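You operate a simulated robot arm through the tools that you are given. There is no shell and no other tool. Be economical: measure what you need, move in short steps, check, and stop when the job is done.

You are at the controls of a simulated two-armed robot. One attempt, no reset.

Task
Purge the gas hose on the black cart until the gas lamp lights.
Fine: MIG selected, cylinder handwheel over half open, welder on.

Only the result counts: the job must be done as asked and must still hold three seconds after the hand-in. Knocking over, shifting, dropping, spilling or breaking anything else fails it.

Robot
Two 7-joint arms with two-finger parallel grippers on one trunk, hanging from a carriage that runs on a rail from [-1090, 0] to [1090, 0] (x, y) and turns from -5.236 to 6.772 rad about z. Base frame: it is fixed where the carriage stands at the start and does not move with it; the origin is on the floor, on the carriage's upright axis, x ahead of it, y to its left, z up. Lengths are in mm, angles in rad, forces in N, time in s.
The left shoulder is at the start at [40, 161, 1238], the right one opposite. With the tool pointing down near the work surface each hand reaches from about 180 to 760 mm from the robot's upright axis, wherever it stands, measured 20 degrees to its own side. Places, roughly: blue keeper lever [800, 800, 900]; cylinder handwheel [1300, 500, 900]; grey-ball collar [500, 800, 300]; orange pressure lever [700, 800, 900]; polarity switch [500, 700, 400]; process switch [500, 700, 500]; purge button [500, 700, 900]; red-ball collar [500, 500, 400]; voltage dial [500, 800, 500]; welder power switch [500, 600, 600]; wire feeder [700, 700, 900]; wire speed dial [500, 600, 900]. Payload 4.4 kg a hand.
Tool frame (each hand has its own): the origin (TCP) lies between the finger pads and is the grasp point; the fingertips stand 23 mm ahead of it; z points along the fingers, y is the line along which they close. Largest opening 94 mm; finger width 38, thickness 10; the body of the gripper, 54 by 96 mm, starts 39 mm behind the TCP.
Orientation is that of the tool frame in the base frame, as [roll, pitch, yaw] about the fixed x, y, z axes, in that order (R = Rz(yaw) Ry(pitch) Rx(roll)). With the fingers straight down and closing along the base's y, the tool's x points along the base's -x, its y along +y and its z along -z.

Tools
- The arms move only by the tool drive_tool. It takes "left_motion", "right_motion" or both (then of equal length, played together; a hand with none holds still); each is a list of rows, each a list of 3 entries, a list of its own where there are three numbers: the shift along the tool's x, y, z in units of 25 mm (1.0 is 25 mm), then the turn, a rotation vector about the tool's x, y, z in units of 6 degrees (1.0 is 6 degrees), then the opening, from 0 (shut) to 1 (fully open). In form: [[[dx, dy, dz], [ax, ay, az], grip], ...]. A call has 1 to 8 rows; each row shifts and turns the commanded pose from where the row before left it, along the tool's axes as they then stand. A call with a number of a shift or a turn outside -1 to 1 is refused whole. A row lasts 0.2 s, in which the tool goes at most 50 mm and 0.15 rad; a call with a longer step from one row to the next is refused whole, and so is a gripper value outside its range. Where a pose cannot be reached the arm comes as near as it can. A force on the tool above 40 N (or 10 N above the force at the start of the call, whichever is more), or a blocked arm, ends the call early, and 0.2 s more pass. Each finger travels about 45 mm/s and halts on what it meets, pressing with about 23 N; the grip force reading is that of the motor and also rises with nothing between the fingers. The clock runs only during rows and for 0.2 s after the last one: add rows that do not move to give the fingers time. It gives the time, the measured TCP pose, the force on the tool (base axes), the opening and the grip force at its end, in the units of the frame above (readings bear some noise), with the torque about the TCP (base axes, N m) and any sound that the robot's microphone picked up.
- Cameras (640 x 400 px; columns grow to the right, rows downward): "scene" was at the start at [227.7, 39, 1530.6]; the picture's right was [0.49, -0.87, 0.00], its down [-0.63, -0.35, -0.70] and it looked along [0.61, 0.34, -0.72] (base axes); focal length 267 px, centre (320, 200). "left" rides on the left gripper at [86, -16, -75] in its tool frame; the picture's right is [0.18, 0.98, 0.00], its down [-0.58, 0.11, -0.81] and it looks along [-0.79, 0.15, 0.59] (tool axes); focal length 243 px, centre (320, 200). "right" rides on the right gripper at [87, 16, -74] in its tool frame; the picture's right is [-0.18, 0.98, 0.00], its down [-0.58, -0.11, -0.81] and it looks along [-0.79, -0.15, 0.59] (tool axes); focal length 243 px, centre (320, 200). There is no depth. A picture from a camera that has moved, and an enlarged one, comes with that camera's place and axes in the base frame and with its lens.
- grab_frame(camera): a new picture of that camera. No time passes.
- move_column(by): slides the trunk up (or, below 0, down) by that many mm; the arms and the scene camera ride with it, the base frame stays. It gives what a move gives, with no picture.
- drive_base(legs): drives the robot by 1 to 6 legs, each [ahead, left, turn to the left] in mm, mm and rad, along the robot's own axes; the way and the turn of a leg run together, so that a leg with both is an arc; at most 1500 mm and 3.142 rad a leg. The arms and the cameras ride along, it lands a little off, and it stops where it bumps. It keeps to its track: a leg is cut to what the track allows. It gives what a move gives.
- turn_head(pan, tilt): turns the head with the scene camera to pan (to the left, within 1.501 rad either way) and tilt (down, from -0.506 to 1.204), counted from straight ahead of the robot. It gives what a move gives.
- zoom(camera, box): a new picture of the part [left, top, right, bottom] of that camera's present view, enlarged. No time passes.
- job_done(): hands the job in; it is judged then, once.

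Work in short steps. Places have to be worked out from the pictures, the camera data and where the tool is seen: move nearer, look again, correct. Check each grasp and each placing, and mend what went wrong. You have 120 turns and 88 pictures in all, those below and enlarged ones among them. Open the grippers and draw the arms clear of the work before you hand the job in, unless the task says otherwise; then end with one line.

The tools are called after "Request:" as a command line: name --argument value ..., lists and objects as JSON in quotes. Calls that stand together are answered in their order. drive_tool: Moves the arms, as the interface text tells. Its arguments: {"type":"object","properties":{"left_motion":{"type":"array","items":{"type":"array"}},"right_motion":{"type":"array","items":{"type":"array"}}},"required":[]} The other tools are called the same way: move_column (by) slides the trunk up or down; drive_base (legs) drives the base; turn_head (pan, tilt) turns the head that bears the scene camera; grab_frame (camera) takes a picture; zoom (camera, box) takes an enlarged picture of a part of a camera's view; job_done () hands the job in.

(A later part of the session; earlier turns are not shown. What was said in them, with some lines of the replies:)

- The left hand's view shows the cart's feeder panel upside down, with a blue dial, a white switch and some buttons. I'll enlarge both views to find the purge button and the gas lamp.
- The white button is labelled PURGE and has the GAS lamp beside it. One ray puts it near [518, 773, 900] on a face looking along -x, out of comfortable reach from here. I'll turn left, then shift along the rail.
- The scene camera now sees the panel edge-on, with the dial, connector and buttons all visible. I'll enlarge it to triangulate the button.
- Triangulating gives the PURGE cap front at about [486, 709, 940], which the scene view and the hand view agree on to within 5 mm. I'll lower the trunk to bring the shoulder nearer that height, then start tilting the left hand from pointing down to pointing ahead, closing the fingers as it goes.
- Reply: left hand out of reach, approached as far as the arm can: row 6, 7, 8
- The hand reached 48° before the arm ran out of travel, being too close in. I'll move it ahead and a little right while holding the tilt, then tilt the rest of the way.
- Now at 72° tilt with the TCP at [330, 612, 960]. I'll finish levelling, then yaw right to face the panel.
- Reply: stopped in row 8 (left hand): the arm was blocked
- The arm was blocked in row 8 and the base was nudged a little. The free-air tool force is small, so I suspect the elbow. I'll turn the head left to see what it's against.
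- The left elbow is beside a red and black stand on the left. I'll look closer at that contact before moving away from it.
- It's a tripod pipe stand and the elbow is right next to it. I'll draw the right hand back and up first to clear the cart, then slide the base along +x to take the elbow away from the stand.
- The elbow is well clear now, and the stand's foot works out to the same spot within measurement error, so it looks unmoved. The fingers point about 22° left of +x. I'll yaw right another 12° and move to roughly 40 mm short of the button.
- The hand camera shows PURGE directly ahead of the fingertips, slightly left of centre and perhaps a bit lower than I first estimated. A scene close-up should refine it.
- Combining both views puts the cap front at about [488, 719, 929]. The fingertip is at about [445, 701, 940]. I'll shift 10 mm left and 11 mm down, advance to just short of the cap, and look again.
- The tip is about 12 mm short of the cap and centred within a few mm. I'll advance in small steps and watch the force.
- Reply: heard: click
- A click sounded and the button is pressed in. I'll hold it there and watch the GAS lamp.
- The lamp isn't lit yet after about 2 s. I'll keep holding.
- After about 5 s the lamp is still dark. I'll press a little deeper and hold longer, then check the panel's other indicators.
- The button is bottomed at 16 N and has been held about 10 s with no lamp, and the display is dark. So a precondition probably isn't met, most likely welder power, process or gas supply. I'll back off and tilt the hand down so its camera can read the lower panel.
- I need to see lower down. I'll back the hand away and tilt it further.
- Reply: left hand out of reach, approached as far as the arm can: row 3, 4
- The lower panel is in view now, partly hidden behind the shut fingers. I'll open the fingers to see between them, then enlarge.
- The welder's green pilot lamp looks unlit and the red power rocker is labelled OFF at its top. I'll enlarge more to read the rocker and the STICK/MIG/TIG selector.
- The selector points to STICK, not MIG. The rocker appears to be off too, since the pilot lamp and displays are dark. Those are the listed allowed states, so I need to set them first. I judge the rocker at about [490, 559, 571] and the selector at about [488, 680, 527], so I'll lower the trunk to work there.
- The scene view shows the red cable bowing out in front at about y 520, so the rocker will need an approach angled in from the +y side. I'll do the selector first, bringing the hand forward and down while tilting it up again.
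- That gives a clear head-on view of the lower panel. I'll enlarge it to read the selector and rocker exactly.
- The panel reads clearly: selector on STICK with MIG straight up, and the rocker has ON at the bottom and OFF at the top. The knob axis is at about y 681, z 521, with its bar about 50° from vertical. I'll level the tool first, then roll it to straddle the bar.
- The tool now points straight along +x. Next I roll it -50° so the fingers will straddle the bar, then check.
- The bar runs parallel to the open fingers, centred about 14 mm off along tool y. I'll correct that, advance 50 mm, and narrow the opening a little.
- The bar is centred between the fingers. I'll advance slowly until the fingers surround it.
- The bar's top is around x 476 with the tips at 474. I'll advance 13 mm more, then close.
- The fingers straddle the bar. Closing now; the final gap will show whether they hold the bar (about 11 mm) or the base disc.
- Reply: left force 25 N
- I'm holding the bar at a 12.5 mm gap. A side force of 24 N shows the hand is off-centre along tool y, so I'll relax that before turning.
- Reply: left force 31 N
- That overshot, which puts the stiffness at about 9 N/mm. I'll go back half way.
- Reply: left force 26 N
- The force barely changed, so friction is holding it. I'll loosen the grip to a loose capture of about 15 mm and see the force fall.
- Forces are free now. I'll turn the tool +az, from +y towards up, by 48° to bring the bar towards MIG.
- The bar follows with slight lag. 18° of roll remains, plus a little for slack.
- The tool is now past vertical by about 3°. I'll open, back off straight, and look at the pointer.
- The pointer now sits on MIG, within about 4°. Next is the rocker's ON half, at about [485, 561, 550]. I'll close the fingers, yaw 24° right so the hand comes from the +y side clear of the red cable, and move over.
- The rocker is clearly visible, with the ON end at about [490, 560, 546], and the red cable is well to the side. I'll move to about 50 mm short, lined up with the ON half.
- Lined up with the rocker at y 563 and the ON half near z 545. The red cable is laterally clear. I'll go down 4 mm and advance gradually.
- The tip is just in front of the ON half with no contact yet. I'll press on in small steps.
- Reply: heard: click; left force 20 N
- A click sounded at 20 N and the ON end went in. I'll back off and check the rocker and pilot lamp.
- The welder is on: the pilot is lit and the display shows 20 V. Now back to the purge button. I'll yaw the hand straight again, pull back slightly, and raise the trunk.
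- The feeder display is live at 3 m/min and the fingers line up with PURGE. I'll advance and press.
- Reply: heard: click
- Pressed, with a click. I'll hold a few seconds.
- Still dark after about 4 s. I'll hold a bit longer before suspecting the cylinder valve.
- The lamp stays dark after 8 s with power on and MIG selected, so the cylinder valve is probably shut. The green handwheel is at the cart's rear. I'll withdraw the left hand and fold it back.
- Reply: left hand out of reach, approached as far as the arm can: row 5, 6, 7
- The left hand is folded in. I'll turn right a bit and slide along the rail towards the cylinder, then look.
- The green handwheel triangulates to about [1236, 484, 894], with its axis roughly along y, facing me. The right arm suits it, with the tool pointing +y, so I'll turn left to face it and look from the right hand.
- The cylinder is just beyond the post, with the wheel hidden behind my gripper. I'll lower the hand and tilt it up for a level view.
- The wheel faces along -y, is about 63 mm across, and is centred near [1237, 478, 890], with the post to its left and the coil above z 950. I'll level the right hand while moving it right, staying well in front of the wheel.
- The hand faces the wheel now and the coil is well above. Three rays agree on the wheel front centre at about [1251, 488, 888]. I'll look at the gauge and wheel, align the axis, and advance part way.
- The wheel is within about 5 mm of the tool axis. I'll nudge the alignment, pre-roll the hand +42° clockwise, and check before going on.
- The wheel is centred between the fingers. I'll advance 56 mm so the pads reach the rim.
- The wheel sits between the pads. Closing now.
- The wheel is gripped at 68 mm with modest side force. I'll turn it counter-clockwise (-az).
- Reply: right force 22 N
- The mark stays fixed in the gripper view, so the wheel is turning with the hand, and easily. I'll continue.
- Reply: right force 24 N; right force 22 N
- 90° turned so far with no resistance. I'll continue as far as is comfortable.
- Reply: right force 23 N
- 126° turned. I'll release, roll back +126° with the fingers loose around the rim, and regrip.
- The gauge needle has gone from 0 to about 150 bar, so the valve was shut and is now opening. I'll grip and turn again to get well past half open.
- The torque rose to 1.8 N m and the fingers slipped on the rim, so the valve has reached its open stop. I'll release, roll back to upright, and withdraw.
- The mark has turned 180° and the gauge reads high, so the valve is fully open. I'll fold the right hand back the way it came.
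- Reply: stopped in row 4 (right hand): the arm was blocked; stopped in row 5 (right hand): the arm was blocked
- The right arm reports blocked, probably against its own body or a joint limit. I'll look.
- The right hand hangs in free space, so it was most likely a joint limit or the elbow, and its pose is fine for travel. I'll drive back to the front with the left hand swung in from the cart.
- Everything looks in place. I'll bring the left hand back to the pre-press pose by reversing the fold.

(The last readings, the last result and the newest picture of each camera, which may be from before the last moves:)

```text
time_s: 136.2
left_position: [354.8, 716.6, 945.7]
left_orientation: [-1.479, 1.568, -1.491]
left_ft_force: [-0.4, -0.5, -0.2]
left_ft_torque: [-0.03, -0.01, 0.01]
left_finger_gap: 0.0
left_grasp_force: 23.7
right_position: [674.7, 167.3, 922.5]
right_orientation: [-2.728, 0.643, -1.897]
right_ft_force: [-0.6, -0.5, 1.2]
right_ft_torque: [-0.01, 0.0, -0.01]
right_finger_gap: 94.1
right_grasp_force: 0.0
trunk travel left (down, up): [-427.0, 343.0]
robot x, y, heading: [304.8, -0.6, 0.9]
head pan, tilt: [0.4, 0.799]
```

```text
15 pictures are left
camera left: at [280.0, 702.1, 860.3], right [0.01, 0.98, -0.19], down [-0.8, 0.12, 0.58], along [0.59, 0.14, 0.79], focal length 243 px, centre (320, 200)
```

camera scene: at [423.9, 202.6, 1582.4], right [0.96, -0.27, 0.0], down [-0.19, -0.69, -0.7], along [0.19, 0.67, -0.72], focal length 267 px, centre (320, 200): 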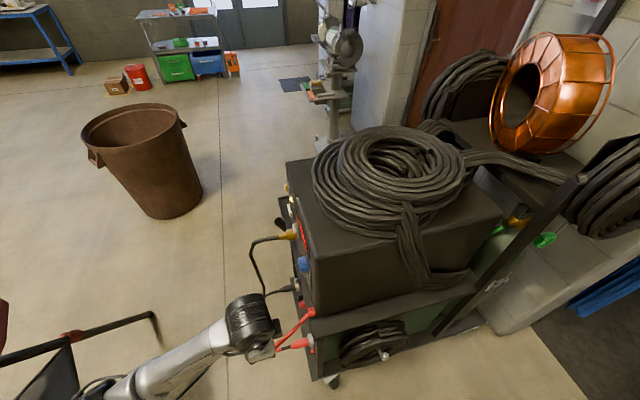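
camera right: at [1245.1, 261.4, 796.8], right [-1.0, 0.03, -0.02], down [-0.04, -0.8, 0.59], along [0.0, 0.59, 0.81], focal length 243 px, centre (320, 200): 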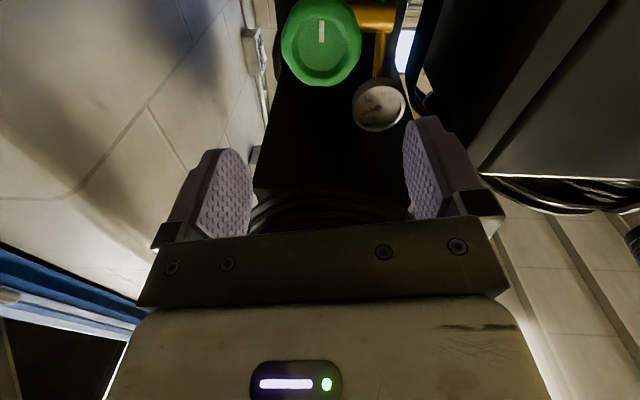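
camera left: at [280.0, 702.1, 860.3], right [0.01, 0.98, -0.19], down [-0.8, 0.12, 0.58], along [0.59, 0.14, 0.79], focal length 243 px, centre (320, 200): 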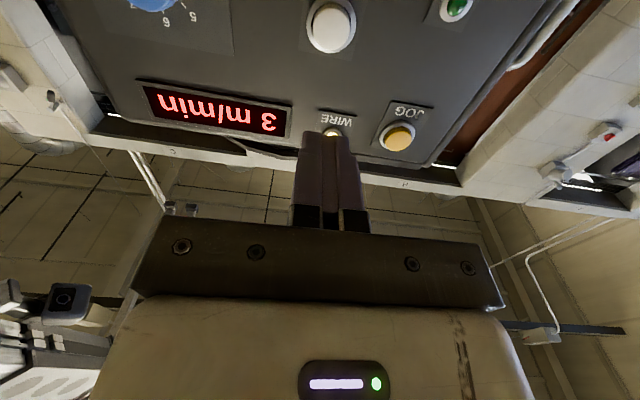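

TCP is at [355, 717, 946] facing the panel. I'll go down 19 mm, 2 mm left, and advance to press.

Request:
drive_tool --left_motion '[[[0.78, 0.1, 0], [0, 0, 0], 0], [[0, 0, 1], [0, 0, 0], 0], [[0, 0, 1], [0, 0, 0], 0], [[0, 0, 1], [0, 0, 0], 0], [[0, 0, 0.9], [0, 0, 0], 0], [[0, 0, 0.26], [0, 0, 0], 0], [[0, 0, 0.2], [0, 0, 0], 0], [[0, 0, 0.16], [0, 0, 0], 0]]'

Request:
drive_tool --left_motion '[[[0, 0, 0.08], [0, 0, 0], 0], [[0, 0, 0], [0, 0, 0], 0], [[0, 0, 0], [0, 0, 0], 0], [[0, 0, 0], [0, 0, 0], 0], [[0, 0, 0], [0, 0, 0], 0], [[0, 0, 0], [0, 0, 0], 0], [[0, 0, 0], [0, 0, 0], 0], [[0, 0, 0], [0, 0, 0], 0]]'

Request:
zoom --camera "left" --box '[230, 0, 550, 220]'

```text
time_s: 138.0
left_position: [465.7, 718.2, 925.4]
left_orientation: [-2.105, 1.566, -2.116]
left_ft_force: [-3.1, 1.5, 1.9]
left_ft_torque: [-0.03, -0.07, 0.03]
left_finger_gap: 0.0
left_grasp_force: 23.0
right_position: [673.6, 167.0, 922.7]
right_orientation: [-2.73, 0.643, -1.897]
right_ft_force: [-0.1, 0.4, -0.3]
right_ft_torque: [-0.02, -0.02, -0.01]
right_finger_gap: 94.0
right_grasp_force: 0.0
trunk travel left (down, up): [-427.0, 343.0]
robot x, y, heading: [307.5, -1.0, 0.901]
head pan, tilt: [0.4, 0.799]
heard: click
```

```text
time_s: 139.8
left_position: [466.8, 717.8, 924.7]
left_orientation: [-2.178, 1.567, -2.192]
left_ft_force: [-6.8, 1.7, 0.9]
left_ft_torque: [0.01, -0.05, 0.07]
left_finger_gap: 0.1
left_grasp_force: 23.1
right_position: [673.7, 167.9, 923.0]
right_orientation: [-2.729, 0.642, -1.897]
right_ft_force: [-0.1, -0.1, -0.4]
right_ft_torque: [0.04, 0.0, -0.01]
right_finger_gap: 94.2
right_grasp_force: 0.1
trunk travel left (down, up): [-427.0, 343.0]
robot x, y, heading: [307.0, -1.4, 0.899]
head pan, tilt: [0.4, 0.799]
```

```text
1.82 times, centred on (390, 110) of left
camera zoom: at [393.5, 702.6, 840.3], right [0.01, 0.98, -0.19], down [-0.8, 0.12, 0.58], along [0.6, 0.14, 0.79], focal length 441 px, centre (193, 364)
```

zoom: 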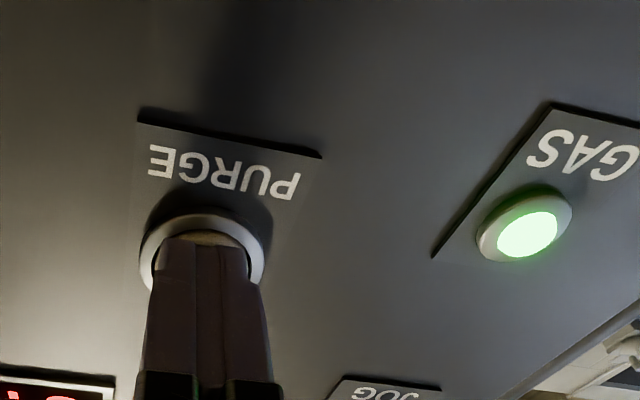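

The GAS lamp is lit. I'll release, back off, and see whether it stays lit.

Request:
drive_tool --left_motion '[[[0, 0, -0.6], [0, 0, 0], 0], [[0, 0, -1], [0, 0, 0], 0], [[0, 0, -1], [0, 0, 0], 0], [[0, 0, -1], [0, 0, 0], 0.3], [[0, 0, 0], [0, 0, 0], 1], [[0, 0, 0], [0, 0, 0], 1], [[0, 0, 0], [0, 0, 0], 1], [[0, 0, 0], [0, 0, 0], 1]]'

Request:
grab_frame --camera "left"

```text
time_s: 141.6
left_position: [378.2, 720.0, 925.4]
left_orientation: [-1.903, 1.567, -1.92]
left_ft_force: [-0.2, 0.1, 0.0]
left_ft_torque: [0.01, -0.01, 0.02]
left_finger_gap: 93.9
left_grasp_force: 0.1
right_position: [674.5, 166.6, 922.9]
right_orientation: [-2.728, 0.641, -1.898]
right_ft_force: [0.4, 0.0, -0.7]
right_ft_torque: [0.0, -0.03, 0.01]
right_finger_gap: 93.9
right_grasp_force: 0.0
trunk travel left (down, up): [-427.0, 343.0]
robot x, y, heading: [306.4, -0.5, 0.895]
head pan, tilt: [0.4, 0.799]
```

```text
13 pictures are left
camera left: at [305.2, 704.5, 840.7], right [0.01, 0.98, -0.19], down [-0.8, 0.12, 0.58], along [0.59, 0.14, 0.79], focal length 243 px, centre (320, 200)
```

left: 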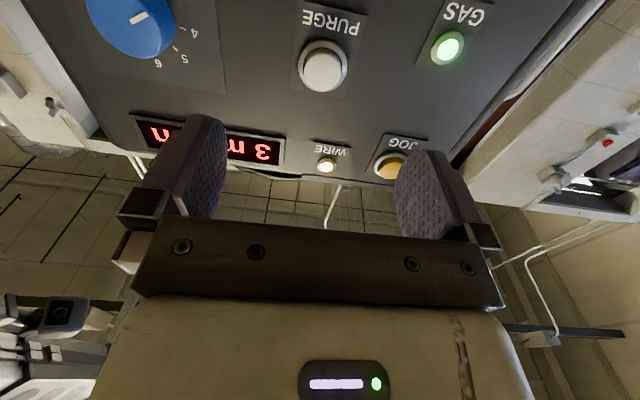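

The lamp stays lit after release and the gripper is open. I'll draw the left arm further clear, then check the lamp once more.

Request:
drive_tool --left_motion '[[[0, -0.5, 0], [0, 1, 0], 1], [[0, -0.5, 0], [0, 1, 0], 1], [[0, -0.5, 0], [0, 1, 0], 1], [[0, -0.5, 0], [0, 1, 0], 1], [[0, -0.5, 0], [0, 1, 0], 1], [[0, -0.5, 0], [0, 1, 0], 1], [[0, -0.5, 0], [0, 1, 0], 1], [[0, -0.5, 0], [0, 1, 0], 1]]'

Request:
drive_tool --left_motion '[[[0, -1, 0], [0, 1, 0], 1], [[0, -1, 0], [0, 1, 0], 1], [[0, -1, 0], [0, 1, 0], 1], [[0, -0.5, 0], [0, 1, 0], 1]]'

Request:
turn_head --pan 0.5 --tilt 0.75

Request:
zoom --camera "scene" --box '[200, 120, 400, 320]'

Request:
grab_frame --camera "left"

```text
time_s: 143.4
left_position: [376.4, 618.6, 926.3]
left_orientation: [-3.138, 0.732, 3.13]
left_ft_force: [-0.2, 0.7, 0.5]
left_ft_torque: [0.01, 0.02, -0.02]
left_finger_gap: 93.8
left_grasp_force: 0.0
right_position: [674.6, 167.9, 923.3]
right_orientation: [-2.728, 0.642, -1.899]
right_ft_force: [1.3, -0.8, 0.1]
right_ft_torque: [0.01, -0.02, -0.01]
right_finger_gap: 93.8
right_grasp_force: 0.1
trunk travel left (down, up): [-427.0, 343.0]
robot x, y, heading: [306.0, 3.6, 0.898]
head pan, tilt: [0.4, 0.799]
```

```text
time_s: 144.4
left_position: [376.1, 531.1, 926.6]
left_orientation: [-3.138, 0.312, 3.13]
left_ft_force: [0.0, 0.3, 0.1]
left_ft_torque: [-0.03, 0.0, 0.0]
left_finger_gap: 94.1
left_grasp_force: 0.0
right_position: [674.7, 167.5, 923.4]
right_orientation: [-2.729, 0.641, -1.897]
right_ft_force: [0.8, -0.2, 0.0]
right_ft_torque: [-0.03, 0.03, 0.01]
right_finger_gap: 93.9
right_grasp_force: 0.2
trunk travel left (down, up): [-427.0, 343.0]
robot x, y, heading: [304.2, -2.1, 0.898]
head pan, tilt: [0.4, 0.799]
```

```text
time_s: 145.1
left_position: [375.2, 531.0, 926.3]
left_orientation: [-3.138, 0.314, 3.128]
left_ft_force: [0.1, -0.1, 0.3]
left_ft_torque: [0.01, -0.01, 0.0]
left_finger_gap: 94.0
left_grasp_force: 0.1
right_position: [674.4, 166.4, 922.4]
right_orientation: [-2.727, 0.641, -1.896]
right_ft_force: [0.0, 0.0, -0.2]
right_ft_torque: [-0.02, 0.03, 0.03]
right_finger_gap: 93.9
right_grasp_force: 0.0
trunk travel left (down, up): [-427.0, 343.0]
robot x, y, heading: [305.6, -1.1, 0.894]
head pan, tilt: [0.499, 0.75]
```

```text
2.00 times, centred on (300, 220) of scene
camera zoom: at [416.4, 206.5, 1586.3], right [0.98, -0.17, 0.0], down [-0.12, -0.67, -0.73], along [0.13, 0.72, -0.68], focal length 534 px, centre (360, 160)
```

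zoom: 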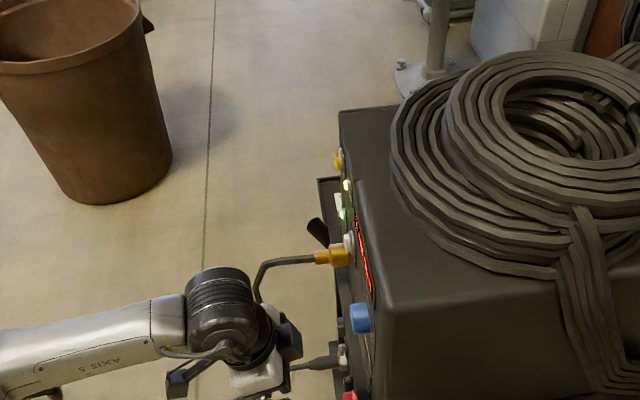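

```text
11 pictures are left
camera left: at [271.9, 516.8, 972.3], right [-0.16, 0.99, -0.06], down [0.31, 0.11, 0.95], along [0.94, 0.13, -0.32], focal length 243 px, centre (320, 200)
```

left: 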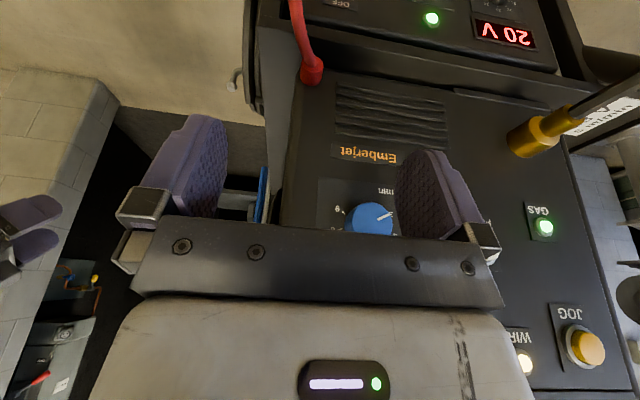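

The GAS lamp is still lit, the welder is on, both grippers are open and clear, and nothing looks disturbed. Handing in.

Request:
job_done

```text
The job is handed in.
```

The gas hose is purged: the GAS lamp lit while I held the purge button and stayed lit after release. To get there I had to select MIG, switch the welder on and open the cylinder valve fully; the left elbow pressed against the pipe stand once, with no visible shift.
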